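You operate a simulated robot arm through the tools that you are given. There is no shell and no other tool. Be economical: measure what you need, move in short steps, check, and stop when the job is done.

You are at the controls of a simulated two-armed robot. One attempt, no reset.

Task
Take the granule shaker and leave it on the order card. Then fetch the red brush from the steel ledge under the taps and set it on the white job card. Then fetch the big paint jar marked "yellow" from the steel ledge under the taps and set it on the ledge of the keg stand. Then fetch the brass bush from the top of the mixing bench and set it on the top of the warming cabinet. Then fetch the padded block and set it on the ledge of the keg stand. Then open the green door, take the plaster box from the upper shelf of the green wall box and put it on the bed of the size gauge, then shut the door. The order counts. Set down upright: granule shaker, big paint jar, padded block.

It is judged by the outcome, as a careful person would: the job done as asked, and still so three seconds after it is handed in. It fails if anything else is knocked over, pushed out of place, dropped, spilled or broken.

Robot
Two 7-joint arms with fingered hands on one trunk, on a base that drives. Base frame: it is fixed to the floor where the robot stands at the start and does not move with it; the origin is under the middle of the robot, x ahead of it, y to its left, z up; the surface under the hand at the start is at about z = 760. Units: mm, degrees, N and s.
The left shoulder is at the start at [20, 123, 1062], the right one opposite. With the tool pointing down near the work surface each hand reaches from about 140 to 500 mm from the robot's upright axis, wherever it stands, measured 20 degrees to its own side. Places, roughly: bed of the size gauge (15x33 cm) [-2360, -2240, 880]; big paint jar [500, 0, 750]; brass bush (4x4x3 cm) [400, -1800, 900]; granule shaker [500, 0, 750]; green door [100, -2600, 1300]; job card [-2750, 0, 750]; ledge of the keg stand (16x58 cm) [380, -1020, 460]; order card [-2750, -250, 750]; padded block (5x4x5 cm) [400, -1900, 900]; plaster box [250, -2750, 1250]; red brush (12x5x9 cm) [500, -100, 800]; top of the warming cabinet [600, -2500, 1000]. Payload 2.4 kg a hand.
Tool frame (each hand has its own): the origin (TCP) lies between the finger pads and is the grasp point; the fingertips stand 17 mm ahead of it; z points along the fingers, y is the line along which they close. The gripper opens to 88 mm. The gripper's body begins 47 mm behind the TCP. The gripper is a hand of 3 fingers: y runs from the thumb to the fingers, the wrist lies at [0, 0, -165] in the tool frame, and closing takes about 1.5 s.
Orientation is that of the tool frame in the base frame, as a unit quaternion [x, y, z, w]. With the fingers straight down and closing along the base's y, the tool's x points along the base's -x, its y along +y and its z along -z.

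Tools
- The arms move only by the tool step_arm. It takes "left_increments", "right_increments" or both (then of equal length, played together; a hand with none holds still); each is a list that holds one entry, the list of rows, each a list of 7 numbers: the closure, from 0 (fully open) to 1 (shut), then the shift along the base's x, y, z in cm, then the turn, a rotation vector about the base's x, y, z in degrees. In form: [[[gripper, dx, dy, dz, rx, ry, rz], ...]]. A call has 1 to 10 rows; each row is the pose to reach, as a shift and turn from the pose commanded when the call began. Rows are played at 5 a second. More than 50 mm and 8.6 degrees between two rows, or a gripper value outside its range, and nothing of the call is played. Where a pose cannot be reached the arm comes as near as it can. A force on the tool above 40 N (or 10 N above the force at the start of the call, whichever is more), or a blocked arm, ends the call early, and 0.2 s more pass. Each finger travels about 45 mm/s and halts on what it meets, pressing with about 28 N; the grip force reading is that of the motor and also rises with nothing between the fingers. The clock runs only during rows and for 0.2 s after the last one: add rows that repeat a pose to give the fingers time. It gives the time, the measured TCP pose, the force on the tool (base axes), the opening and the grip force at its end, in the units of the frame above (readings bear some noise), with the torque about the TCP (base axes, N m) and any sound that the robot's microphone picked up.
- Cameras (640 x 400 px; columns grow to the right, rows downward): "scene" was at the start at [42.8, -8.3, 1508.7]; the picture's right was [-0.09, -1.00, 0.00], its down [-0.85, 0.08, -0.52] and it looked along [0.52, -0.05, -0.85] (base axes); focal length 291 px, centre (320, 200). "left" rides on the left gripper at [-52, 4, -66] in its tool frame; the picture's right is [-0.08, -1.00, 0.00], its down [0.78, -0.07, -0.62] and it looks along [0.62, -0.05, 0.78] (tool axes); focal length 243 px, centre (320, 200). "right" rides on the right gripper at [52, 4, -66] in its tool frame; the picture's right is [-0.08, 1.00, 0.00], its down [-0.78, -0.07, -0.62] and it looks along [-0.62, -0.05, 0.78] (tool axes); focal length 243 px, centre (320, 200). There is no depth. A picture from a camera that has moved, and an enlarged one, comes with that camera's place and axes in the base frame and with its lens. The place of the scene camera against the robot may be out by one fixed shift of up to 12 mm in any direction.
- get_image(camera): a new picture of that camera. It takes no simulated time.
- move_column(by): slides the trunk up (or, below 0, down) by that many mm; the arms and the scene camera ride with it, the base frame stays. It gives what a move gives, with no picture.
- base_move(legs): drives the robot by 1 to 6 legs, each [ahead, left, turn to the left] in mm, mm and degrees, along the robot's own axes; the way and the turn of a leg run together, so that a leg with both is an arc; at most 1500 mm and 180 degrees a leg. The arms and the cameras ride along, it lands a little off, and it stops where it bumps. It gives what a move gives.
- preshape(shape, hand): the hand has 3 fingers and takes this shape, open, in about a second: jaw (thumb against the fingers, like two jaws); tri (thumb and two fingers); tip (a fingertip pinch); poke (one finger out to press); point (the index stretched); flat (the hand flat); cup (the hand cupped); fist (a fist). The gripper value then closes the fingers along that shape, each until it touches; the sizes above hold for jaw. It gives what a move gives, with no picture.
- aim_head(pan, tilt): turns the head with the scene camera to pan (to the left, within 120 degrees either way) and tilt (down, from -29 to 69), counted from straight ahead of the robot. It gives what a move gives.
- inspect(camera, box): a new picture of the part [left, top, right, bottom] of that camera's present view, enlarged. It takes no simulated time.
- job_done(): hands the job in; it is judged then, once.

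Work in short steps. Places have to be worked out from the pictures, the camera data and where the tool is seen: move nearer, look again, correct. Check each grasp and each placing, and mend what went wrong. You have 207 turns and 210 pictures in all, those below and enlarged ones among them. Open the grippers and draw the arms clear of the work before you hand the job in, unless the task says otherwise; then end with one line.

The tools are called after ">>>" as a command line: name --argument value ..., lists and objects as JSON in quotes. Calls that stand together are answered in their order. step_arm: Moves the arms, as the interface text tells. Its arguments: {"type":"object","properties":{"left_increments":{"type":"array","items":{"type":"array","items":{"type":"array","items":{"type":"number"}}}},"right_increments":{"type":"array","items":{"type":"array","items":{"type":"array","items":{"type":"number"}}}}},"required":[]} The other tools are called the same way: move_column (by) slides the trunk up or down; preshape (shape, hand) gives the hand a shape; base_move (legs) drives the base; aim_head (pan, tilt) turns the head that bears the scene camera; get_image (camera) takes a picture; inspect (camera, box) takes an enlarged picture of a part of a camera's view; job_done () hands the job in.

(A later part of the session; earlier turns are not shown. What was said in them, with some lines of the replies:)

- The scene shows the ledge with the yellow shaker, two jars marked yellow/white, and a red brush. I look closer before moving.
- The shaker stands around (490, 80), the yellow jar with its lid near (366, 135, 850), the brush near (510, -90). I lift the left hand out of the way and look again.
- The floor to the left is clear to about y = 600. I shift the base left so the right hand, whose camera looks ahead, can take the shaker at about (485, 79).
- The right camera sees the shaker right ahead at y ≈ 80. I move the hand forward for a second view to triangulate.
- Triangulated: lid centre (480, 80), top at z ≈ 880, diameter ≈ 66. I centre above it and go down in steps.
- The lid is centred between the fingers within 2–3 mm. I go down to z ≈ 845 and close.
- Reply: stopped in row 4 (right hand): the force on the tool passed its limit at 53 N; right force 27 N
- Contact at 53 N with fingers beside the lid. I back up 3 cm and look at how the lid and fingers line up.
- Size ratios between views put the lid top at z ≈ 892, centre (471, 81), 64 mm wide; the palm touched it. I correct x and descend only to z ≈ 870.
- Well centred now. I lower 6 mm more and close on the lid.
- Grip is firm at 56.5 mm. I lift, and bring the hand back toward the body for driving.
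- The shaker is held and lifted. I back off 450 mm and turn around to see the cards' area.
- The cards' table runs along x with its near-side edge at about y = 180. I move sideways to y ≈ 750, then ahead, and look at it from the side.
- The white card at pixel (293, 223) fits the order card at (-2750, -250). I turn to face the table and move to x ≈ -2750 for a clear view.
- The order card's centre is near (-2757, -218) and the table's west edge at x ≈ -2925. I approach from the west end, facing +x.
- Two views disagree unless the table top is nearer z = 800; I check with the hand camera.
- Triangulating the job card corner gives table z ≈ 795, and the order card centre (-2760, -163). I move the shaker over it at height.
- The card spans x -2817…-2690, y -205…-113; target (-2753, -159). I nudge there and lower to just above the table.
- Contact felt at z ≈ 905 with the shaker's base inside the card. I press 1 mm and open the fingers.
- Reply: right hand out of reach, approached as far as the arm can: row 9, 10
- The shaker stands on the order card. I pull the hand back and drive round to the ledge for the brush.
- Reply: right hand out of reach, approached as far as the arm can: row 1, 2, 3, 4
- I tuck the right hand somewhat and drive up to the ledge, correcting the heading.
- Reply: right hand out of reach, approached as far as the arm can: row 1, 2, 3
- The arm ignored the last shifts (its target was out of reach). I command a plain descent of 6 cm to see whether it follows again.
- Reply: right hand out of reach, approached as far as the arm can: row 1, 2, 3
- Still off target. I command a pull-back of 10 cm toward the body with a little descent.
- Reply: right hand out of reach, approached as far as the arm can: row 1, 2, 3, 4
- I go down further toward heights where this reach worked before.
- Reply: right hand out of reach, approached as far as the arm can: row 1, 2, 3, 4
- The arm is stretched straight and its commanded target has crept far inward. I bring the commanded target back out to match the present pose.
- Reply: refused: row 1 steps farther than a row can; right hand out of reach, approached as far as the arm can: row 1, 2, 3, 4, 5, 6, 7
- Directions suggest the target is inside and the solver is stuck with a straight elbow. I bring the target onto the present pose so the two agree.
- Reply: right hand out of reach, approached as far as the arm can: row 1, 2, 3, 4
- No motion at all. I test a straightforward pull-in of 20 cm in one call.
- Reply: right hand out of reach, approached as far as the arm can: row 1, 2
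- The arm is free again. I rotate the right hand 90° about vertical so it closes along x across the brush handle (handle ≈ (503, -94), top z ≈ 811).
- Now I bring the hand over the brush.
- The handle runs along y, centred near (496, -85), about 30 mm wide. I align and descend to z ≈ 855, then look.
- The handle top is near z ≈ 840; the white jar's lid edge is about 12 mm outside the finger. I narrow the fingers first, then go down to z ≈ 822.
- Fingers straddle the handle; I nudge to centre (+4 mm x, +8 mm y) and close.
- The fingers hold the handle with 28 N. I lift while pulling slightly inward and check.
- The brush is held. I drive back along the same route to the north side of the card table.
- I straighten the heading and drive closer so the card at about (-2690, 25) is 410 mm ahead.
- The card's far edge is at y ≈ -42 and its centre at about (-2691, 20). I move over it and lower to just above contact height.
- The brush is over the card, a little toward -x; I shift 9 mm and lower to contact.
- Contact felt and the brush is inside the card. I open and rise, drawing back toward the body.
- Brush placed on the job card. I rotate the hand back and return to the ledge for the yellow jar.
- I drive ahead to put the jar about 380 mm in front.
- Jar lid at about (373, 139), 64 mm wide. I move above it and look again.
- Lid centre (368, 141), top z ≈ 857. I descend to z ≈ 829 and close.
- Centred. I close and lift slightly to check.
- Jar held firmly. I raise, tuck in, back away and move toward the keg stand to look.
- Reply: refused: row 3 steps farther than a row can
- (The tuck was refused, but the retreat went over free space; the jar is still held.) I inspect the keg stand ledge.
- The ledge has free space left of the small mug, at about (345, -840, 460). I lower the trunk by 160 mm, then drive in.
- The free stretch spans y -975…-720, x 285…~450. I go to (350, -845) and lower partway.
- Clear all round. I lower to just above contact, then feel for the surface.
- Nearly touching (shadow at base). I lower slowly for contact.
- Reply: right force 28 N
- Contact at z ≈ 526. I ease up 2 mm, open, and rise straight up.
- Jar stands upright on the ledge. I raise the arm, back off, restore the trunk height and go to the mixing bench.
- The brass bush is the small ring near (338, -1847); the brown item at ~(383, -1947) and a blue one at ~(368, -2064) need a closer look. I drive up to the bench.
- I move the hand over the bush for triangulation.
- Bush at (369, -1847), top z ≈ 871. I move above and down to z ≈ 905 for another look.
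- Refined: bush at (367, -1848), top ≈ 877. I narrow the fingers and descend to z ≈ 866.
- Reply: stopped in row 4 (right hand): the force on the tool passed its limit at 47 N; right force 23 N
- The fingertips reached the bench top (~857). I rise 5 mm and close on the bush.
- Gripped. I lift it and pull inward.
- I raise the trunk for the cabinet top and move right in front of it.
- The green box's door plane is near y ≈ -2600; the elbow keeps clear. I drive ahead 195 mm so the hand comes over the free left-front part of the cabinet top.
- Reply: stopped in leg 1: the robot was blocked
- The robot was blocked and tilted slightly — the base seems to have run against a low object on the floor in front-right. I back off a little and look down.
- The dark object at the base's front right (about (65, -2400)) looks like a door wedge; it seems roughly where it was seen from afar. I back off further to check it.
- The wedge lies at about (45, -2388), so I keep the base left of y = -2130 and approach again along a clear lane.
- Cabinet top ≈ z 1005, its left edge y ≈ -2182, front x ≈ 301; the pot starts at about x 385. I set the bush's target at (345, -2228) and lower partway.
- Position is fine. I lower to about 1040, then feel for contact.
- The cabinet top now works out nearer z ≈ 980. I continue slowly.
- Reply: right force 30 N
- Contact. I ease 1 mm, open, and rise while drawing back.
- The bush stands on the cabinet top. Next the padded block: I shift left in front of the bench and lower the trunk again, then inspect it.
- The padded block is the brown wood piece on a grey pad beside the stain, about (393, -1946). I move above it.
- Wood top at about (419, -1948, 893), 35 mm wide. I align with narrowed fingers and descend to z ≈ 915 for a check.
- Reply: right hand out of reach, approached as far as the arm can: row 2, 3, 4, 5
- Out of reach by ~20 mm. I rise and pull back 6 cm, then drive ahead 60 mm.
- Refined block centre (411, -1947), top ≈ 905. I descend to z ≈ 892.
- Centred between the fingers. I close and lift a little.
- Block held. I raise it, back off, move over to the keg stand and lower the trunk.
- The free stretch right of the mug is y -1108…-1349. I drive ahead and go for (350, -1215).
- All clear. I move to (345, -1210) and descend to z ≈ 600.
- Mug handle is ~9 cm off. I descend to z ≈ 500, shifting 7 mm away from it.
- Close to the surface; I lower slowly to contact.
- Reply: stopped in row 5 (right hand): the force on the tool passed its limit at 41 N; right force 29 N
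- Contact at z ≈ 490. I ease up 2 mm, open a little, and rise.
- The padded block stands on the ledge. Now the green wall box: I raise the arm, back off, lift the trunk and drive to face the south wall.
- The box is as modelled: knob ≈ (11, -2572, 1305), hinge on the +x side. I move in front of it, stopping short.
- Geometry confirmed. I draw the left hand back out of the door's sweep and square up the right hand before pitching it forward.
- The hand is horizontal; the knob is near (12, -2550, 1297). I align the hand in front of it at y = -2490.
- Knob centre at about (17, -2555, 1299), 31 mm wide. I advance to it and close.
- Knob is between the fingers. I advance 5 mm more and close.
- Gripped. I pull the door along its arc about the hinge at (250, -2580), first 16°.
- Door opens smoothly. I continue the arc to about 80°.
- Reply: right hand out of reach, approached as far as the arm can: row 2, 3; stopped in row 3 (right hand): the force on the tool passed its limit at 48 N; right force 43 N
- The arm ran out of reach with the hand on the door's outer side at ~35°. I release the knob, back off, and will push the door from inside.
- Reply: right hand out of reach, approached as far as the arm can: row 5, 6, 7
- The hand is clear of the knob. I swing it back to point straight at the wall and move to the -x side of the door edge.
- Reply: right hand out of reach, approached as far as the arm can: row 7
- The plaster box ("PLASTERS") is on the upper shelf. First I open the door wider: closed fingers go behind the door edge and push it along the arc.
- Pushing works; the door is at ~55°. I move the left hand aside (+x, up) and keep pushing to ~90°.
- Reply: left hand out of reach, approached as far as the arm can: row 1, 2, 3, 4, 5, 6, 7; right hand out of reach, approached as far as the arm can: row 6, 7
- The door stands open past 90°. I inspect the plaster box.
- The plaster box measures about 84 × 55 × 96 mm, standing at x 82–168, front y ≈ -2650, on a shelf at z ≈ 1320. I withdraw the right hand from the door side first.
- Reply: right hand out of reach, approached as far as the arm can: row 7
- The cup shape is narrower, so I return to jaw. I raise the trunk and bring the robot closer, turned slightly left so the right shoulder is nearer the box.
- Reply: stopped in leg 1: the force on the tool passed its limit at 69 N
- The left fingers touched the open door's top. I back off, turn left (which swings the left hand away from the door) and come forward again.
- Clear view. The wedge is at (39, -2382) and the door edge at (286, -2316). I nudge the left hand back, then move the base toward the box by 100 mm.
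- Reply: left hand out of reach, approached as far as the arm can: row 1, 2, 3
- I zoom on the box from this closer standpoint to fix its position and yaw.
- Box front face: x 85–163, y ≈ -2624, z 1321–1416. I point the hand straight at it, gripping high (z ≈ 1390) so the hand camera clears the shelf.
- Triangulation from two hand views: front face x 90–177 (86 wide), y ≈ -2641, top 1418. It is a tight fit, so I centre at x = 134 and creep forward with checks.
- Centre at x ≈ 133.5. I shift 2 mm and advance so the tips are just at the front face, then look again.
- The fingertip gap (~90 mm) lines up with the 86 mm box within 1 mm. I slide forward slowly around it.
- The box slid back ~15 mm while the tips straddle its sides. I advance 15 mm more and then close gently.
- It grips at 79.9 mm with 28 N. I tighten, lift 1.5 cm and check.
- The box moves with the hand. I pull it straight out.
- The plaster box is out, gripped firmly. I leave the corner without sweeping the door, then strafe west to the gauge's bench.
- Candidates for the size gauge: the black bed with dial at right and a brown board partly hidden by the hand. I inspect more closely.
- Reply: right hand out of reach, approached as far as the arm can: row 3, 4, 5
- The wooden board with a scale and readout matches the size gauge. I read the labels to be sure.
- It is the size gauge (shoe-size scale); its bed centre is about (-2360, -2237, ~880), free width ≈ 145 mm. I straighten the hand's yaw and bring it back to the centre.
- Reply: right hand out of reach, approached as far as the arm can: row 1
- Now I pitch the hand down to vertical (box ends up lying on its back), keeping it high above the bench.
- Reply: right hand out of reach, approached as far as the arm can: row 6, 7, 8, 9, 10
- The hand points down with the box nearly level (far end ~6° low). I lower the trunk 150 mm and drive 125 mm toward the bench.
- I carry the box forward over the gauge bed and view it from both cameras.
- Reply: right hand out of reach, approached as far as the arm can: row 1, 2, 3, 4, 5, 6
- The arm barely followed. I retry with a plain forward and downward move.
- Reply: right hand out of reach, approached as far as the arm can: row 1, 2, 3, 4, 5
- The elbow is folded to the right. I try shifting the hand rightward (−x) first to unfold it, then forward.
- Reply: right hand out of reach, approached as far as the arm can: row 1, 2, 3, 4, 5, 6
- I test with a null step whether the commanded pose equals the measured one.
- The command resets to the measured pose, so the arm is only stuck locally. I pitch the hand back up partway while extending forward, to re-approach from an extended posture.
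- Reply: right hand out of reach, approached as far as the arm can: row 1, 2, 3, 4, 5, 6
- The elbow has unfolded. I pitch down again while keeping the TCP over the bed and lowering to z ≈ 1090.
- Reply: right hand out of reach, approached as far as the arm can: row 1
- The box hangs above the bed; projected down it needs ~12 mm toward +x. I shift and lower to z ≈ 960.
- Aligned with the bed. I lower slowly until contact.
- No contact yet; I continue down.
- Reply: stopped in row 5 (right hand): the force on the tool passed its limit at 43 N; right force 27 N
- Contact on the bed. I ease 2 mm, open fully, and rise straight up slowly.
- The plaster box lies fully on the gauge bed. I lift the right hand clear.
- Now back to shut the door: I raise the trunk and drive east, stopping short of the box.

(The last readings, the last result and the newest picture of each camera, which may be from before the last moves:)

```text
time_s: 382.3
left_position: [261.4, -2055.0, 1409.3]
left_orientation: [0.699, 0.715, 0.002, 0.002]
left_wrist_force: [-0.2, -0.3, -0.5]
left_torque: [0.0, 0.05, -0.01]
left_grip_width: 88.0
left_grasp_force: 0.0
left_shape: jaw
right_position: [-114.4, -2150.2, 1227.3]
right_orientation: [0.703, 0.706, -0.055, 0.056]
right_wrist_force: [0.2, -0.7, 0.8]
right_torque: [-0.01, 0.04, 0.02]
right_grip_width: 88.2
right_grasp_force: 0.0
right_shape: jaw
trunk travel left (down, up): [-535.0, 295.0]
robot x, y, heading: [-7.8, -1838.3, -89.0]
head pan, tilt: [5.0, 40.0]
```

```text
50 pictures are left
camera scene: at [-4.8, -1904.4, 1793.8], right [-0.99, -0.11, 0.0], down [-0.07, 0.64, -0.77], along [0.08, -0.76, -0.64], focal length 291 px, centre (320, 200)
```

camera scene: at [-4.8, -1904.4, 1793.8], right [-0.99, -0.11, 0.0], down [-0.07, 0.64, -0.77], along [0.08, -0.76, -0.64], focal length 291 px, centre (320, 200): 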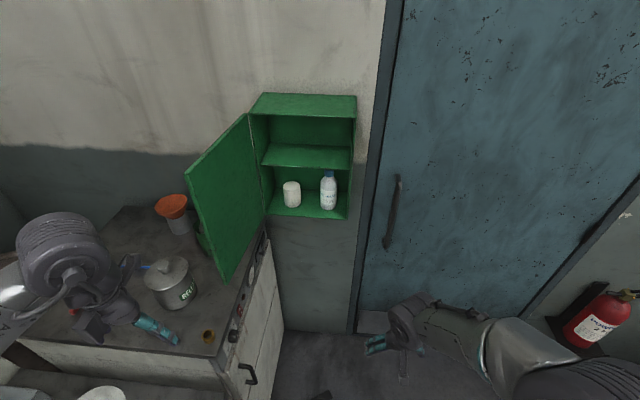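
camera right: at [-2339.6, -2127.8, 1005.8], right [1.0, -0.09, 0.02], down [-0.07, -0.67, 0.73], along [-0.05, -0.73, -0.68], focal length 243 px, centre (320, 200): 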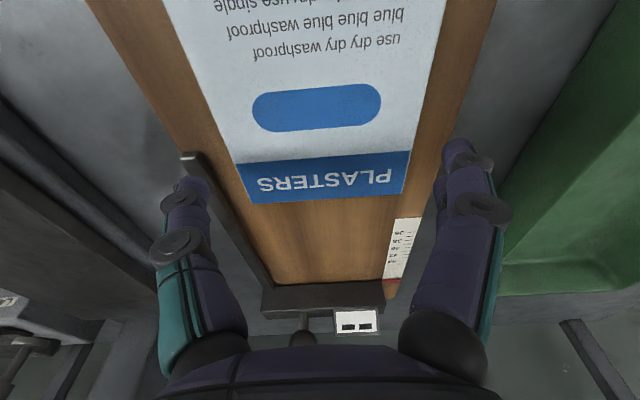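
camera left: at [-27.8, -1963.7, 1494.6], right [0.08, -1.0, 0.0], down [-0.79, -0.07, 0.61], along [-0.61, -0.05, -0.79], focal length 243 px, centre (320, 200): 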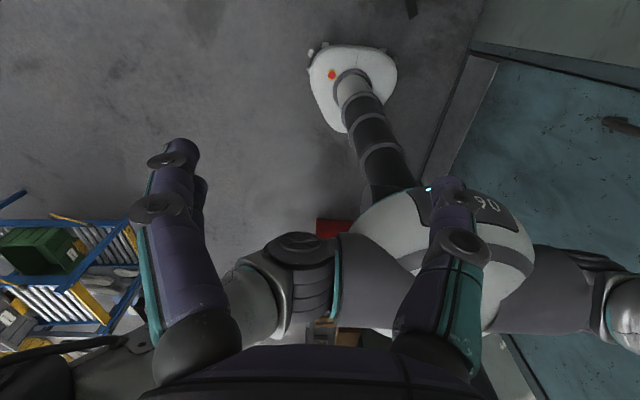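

I move the left hand outward and down (so it can get onto the outer side of the door), then advance.

>>> step_arm --left_increments '[[[0, 2, 0, -3, 0, 0, 0], [0.4, 4, 0, -6, 0, 0, 0], [0.8, 6.5, 0, -9, 0, 0, 0], [1, 9, 0, -11, 0, 0, 0], [1, 9, 0, -11, 0, 0, 0]]]'

>>> base_move --legs '[[165, 10, -1]]'

>>> get_image --camera "scene"

```text
time_s: 383.5
left_position: [346.3, -2063.5, 1296.2]
left_orientation: [0.698, 0.716, 0.003, 0.003]
left_wrist_force: [0.7, -0.2, 0.2]
left_torque: [0.02, 0.01, 0.03]
left_grip_width: 3.2
left_grasp_force: 0.0
left_shape: jaw
left hand out of reach, approached as far as the arm can: row 4, 5
right_position: [-114.5, -2149.2, 1226.6]
right_orientation: [0.704, 0.706, -0.055, 0.056]
right_wrist_force: [0.5, -1.3, -0.4]
right_torque: [-0.01, -0.01, -0.02]
right_grip_width: 88.1
right_grasp_force: 0.1
right_shape: jaw
trunk travel left (down, up): [-535.0, 295.0]
robot x, y, heading: [-9.5, -1837.3, -88.8]
head pan, tilt: [5.0, 40.0]
```

```text
time_s: 384.9
left_position: [354.2, -2240.1, 1297.1]
left_orientation: [0.704, 0.71, 0.002, 0.002]
left_wrist_force: [-0.5, -0.2, -0.3]
left_torque: [0.0, 0.01, 0.01]
left_grip_width: 0.2
left_grasp_force: 28.4
left_shape: jaw
right_position: [-106.6, -2319.7, 1226.3]
right_orientation: [0.71, 0.7, -0.055, 0.055]
right_wrist_force: [0.0, 0.1, -0.3]
right_torque: [0.05, 0.01, 0.03]
right_grip_width: 88.1
right_grasp_force: 0.0
right_shape: jaw
trunk travel left (down, up): [-535.0, 295.0]
robot x, y, heading: [1.8, -2010.4, -89.9]
head pan, tilt: [5.0, 40.0]
```

```text
49 pictures are left
camera scene: at [6.2, -2075.6, 1793.8], right [-1.0, -0.09, 0.0], down [-0.06, 0.64, -0.77], along [0.07, -0.76, -0.64], focal length 291 px, centre (320, 200)
```

scene: 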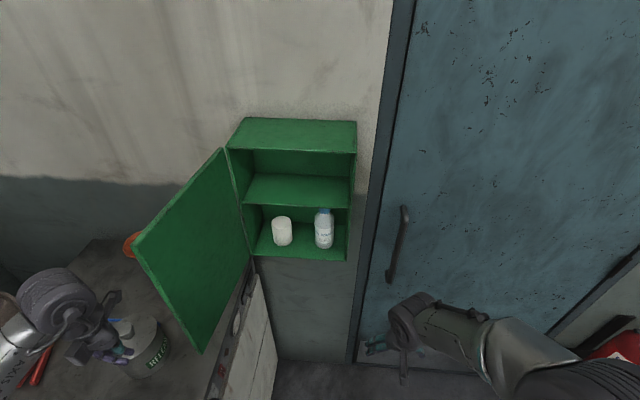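

The left hand is on the outer side of the door. I move it forward alongside the door, then push toward −x.

>>> step_arm --left_increments '[[[1, 0, -4, 0, 0, 0, 0], [1, 0, -8, 0, 0, 0, 0], [1, 0, -10.5, 0, 0, 0, 0], [1, -3, -10.5, 0, 0, 0, 0], [1, -6, -10.5, 0, 0, 0, 0], [1, -9, -10.5, 0, 0, 0, 0], [1, -12, -10.5, 0, 0, 0, 0]]]'

>>> get_image --camera "scene"

```text
time_s: 386.5
left_position: [233.9, -2345.2, 1298.0]
left_orientation: [0.705, 0.709, 0.002, 0.002]
left_wrist_force: [0.2, 0.0, 0.0]
left_torque: [0.0, -0.02, 0.01]
left_grip_width: 0.1
left_grasp_force: 27.6
left_shape: jaw
right_position: [-108.3, -2318.3, 1227.7]
right_orientation: [0.71, 0.7, -0.054, 0.056]
right_wrist_force: [0.6, -0.6, 0.5]
right_torque: [0.03, -0.01, 0.04]
right_grip_width: 87.7
right_grasp_force: 0.0
right_shape: jaw
trunk travel left (down, up): [-535.0, 295.0]
robot x, y, heading: [-0.1, -2009.1, -89.8]
head pan, tilt: [5.0, 40.0]
```

```text
48 pictures are left
camera scene: at [5.3, -2074.0, 1793.8], right [-1.0, -0.09, 0.0], down [-0.06, 0.64, -0.77], along [0.07, -0.76, -0.64], focal length 291 px, centre (320, 200)
```

scene: 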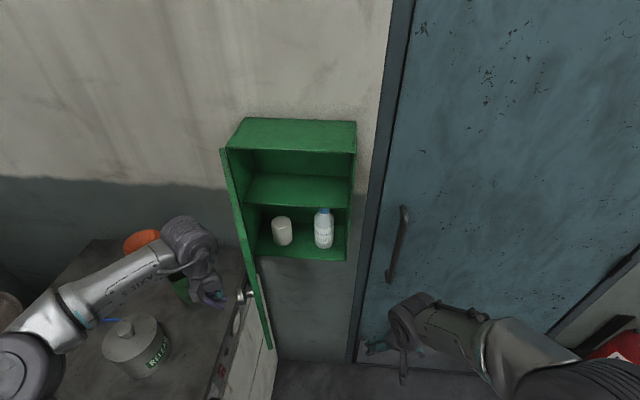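

The door follows. I continue along the closing arc to about 30°.

>>> step_arm --left_increments '[[[1, -2.8, -0.5, 0, 0, 0, 0], [1, -5.6, -1.1, 0, 0, 0, 0], [1, -8.4, -2.2, 0, 0, 0, 0], [1, -11.2, -3.7, 0, 0, 0, 0], [1, -13.6, -5.6, 0, 0, 0, 0], [1, -15.8, -7.7, 0, 0, 0, 0]]]'

>>> get_image --camera "scene"

```text
time_s: 387.9
left_position: [74.0, -2420.8, 1298.5]
left_orientation: [0.704, 0.71, 0.002, 0.002]
left_wrist_force: [-0.1, -0.1, 0.4]
left_torque: [0.0, 0.02, 0.01]
left_grip_width: 0.3
left_grasp_force: 27.8
left_shape: jaw
right_position: [-108.9, -2318.3, 1226.9]
right_orientation: [0.71, 0.7, -0.054, 0.056]
right_wrist_force: [1.0, -0.1, 0.6]
right_torque: [0.01, 0.01, 0.01]
right_grip_width: 88.0
right_grasp_force: 0.0
right_shape: jaw
trunk travel left (down, up): [-535.0, 295.0]
robot x, y, heading: [-0.6, -2006.9, -89.8]
head pan, tilt: [5.0, 40.0]
```

```text
47 pictures are left
camera scene: at [4.7, -2074.5, 1793.8], right [-1.0, -0.09, 0.0], down [-0.06, 0.64, -0.77], along [0.07, -0.76, -0.64], focal length 291 px, centre (320, 200)
```

scene: 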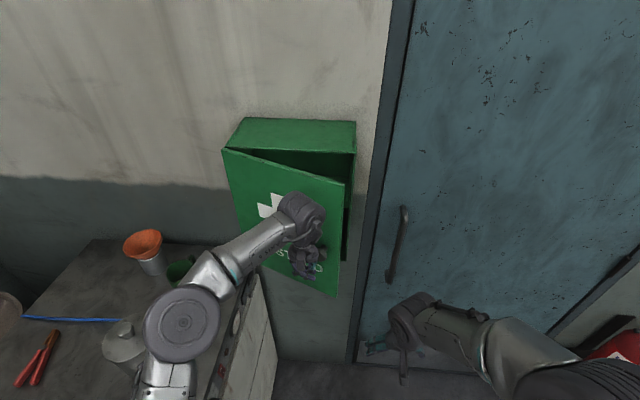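

Now I push it shut by driving ahead (the base stays clear of the wedge).

>>> base_move --legs '[[105, 0, 0]]'

>>> get_image --camera "scene"

```text
time_s: 389.1
left_position: [75.2, -2511.9, 1298.5]
left_orientation: [0.706, 0.708, 0.008, -0.002]
left_wrist_force: [0.3, 0.6, 0.7]
left_torque: [0.0, 0.01, 0.02]
left_grip_width: 0.1
left_grasp_force: 27.5
left_shape: jaw
right_position: [-107.0, -2413.6, 1226.4]
right_orientation: [0.709, 0.7, -0.055, 0.056]
right_wrist_force: [-0.4, -0.9, 1.0]
right_torque: [0.02, -0.02, 0.03]
right_grip_width: 87.9
right_grasp_force: 0.1
right_shape: jaw
trunk travel left (down, up): [-535.0, 295.0]
robot x, y, heading: [1.7, -2103.5, -89.8]
head pan, tilt: [5.0, 40.0]
stopped in leg 1: the force on the tool passed its limit at 99 N (the readings are from after the stop); the commanded pose is now the measured one
```

```text
46 pictures are left
camera scene: at [6.6, -2169.4, 1793.9], right [-1.0, -0.09, 0.0], down [-0.06, 0.64, -0.77], along [0.07, -0.76, -0.64], focal length 291 px, centre (320, 200)
```

scene: 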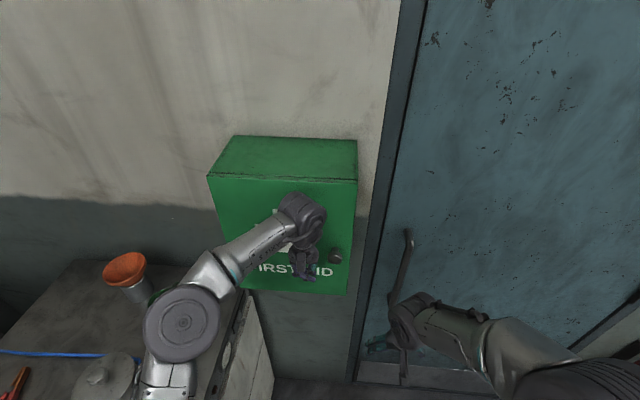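

The door looks shut. I back off and verify.

>>> base_move --legs '[[-250, 0, 0]]'

>>> get_image --camera "scene"

>>> inspect --camera "scene" --box '[200, 80, 420, 280]'

```text
time_s: 391.0
left_position: [74.6, -2258.9, 1298.2]
left_orientation: [0.705, 0.709, 0.007, -0.002]
left_wrist_force: [0.5, -0.5, -0.3]
left_torque: [0.0, 0.02, 0.01]
left_grip_width: 0.1
left_grasp_force: 28.4
left_shape: jaw
right_position: [-108.1, -2160.6, 1227.3]
right_orientation: [0.709, 0.701, -0.056, 0.055]
right_wrist_force: [0.7, 0.0, -0.5]
right_torque: [-0.02, 0.01, 0.01]
right_grip_width: 88.0
right_grasp_force: 0.2
right_shape: jaw
trunk travel left (down, up): [-535.0, 295.0]
robot x, y, heading: [2.6, -1849.4, -89.9]
head pan, tilt: [5.0, 40.0]
```

```text
45 pictures are left
camera scene: at [5.1, -1915.4, 1793.9], right [-1.0, -0.09, 0.0], down [-0.06, 0.64, -0.77], along [0.07, -0.76, -0.64], focal length 291 px, centre (320, 200)
```

scene: 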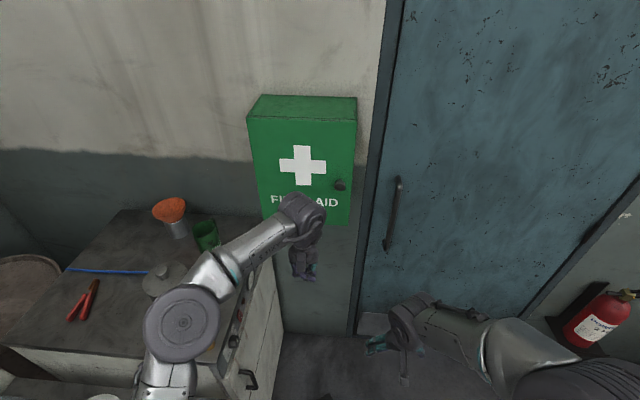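

```text
2.00 times, centred on (310, 180) of scene
camera zoom: at [5.1, -1915.4, 1793.9], right [-1.0, -0.09, 0.0], down [-0.06, 0.64, -0.77], along [0.07, -0.76, -0.64], focal length 581 px, centre (340, 240)
```

zoom: 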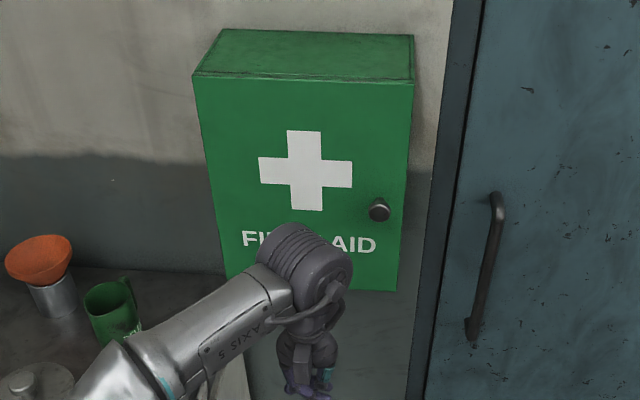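

The door is shut flush. I open the left hand, both arms being clear of everything, and hand in.

>>> step_arm --left_increments '[[[0.5, 0, 2, 0, 0, 0, 0], [0, 0, 4, 0, 0, 0, 0], [0, 0, 4, 0, 0, 0, 0], [0, 0, 4, 0, 0, 0, 0]]]'

>>> aim_head --pan 50 --tilt 45

>>> get_image --camera "scene"

```text
time_s: 392.0
left_position: [74.7, -2219.6, 1298.8]
left_orientation: [0.705, 0.71, 0.007, -0.002]
left_wrist_force: [0.7, -0.7, 0.1]
left_torque: [0.01, 0.0, 0.0]
left_grip_width: 59.4
left_grasp_force: 0.0
left_shape: jaw
right_position: [-107.0, -2160.4, 1226.8]
right_orientation: [0.709, 0.701, -0.056, 0.056]
right_wrist_force: [0.1, -0.2, 0.3]
right_torque: [0.01, 0.0, 0.01]
right_grip_width: 88.4
right_grasp_force: 0.1
right_shape: jaw
trunk travel left (down, up): [-535.0, 295.0]
robot x, y, heading: [0.4, -1849.6, -89.7]
head pan, tilt: [5.0, 40.0]
```

```text
time_s: 393.1
left_position: [74.3, -2219.5, 1297.5]
left_orientation: [0.704, 0.71, 0.009, -0.002]
left_wrist_force: [0.5, 0.3, 0.4]
left_torque: [-0.03, -0.01, -0.01]
left_grip_width: 88.0
left_grasp_force: 0.2
left_shape: jaw
right_position: [-107.3, -2161.1, 1227.8]
right_orientation: [0.709, 0.701, -0.055, 0.056]
right_wrist_force: [-0.7, 0.4, -0.3]
right_torque: [0.03, -0.02, 0.02]
right_grip_width: 88.0
right_grasp_force: 0.1
right_shape: jaw
trunk travel left (down, up): [-535.0, 295.0]
robot x, y, heading: [3.4, -1850.9, -89.3]
head pan, tilt: [50.0, 45.0]
```

```text
43 pictures are left
camera scene: at [59.7, -1884.1, 1786.6], right [-0.64, -0.77, 0.0], down [-0.54, 0.45, -0.71], along [0.54, -0.45, -0.71], focal length 291 px, centre (320, 200)
```

scene: 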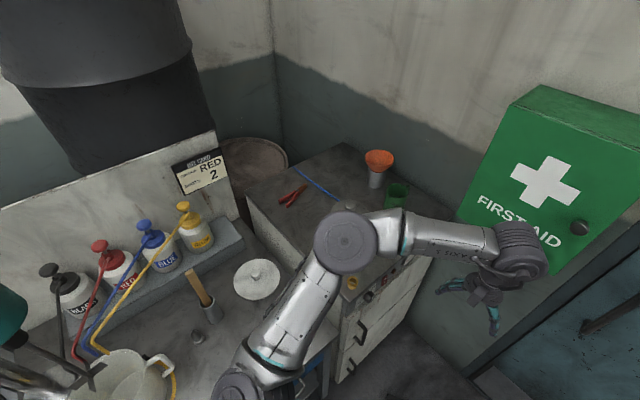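

All is in order: the bush is on the cabinet, the door is shut, the bench is undisturbed and the hands are open and clear. I hand in.

>>> job_done

```text
The job is handed in.
```

I did all six tasks in the order given and handed the job in. At my last look at each one, the item was where you asked, and the granule shaker, big paint jar and padded block were upright. The plaster box is lying on its back on the gauge bed, and the green door is shut. On the way, the base bumped a door wedge on the floor near the warming cabinet, and the left fingers touched the open green door. The wedge looked about where it had been, though I couldn't measure it closely, and nothing was knocked over that I could see.
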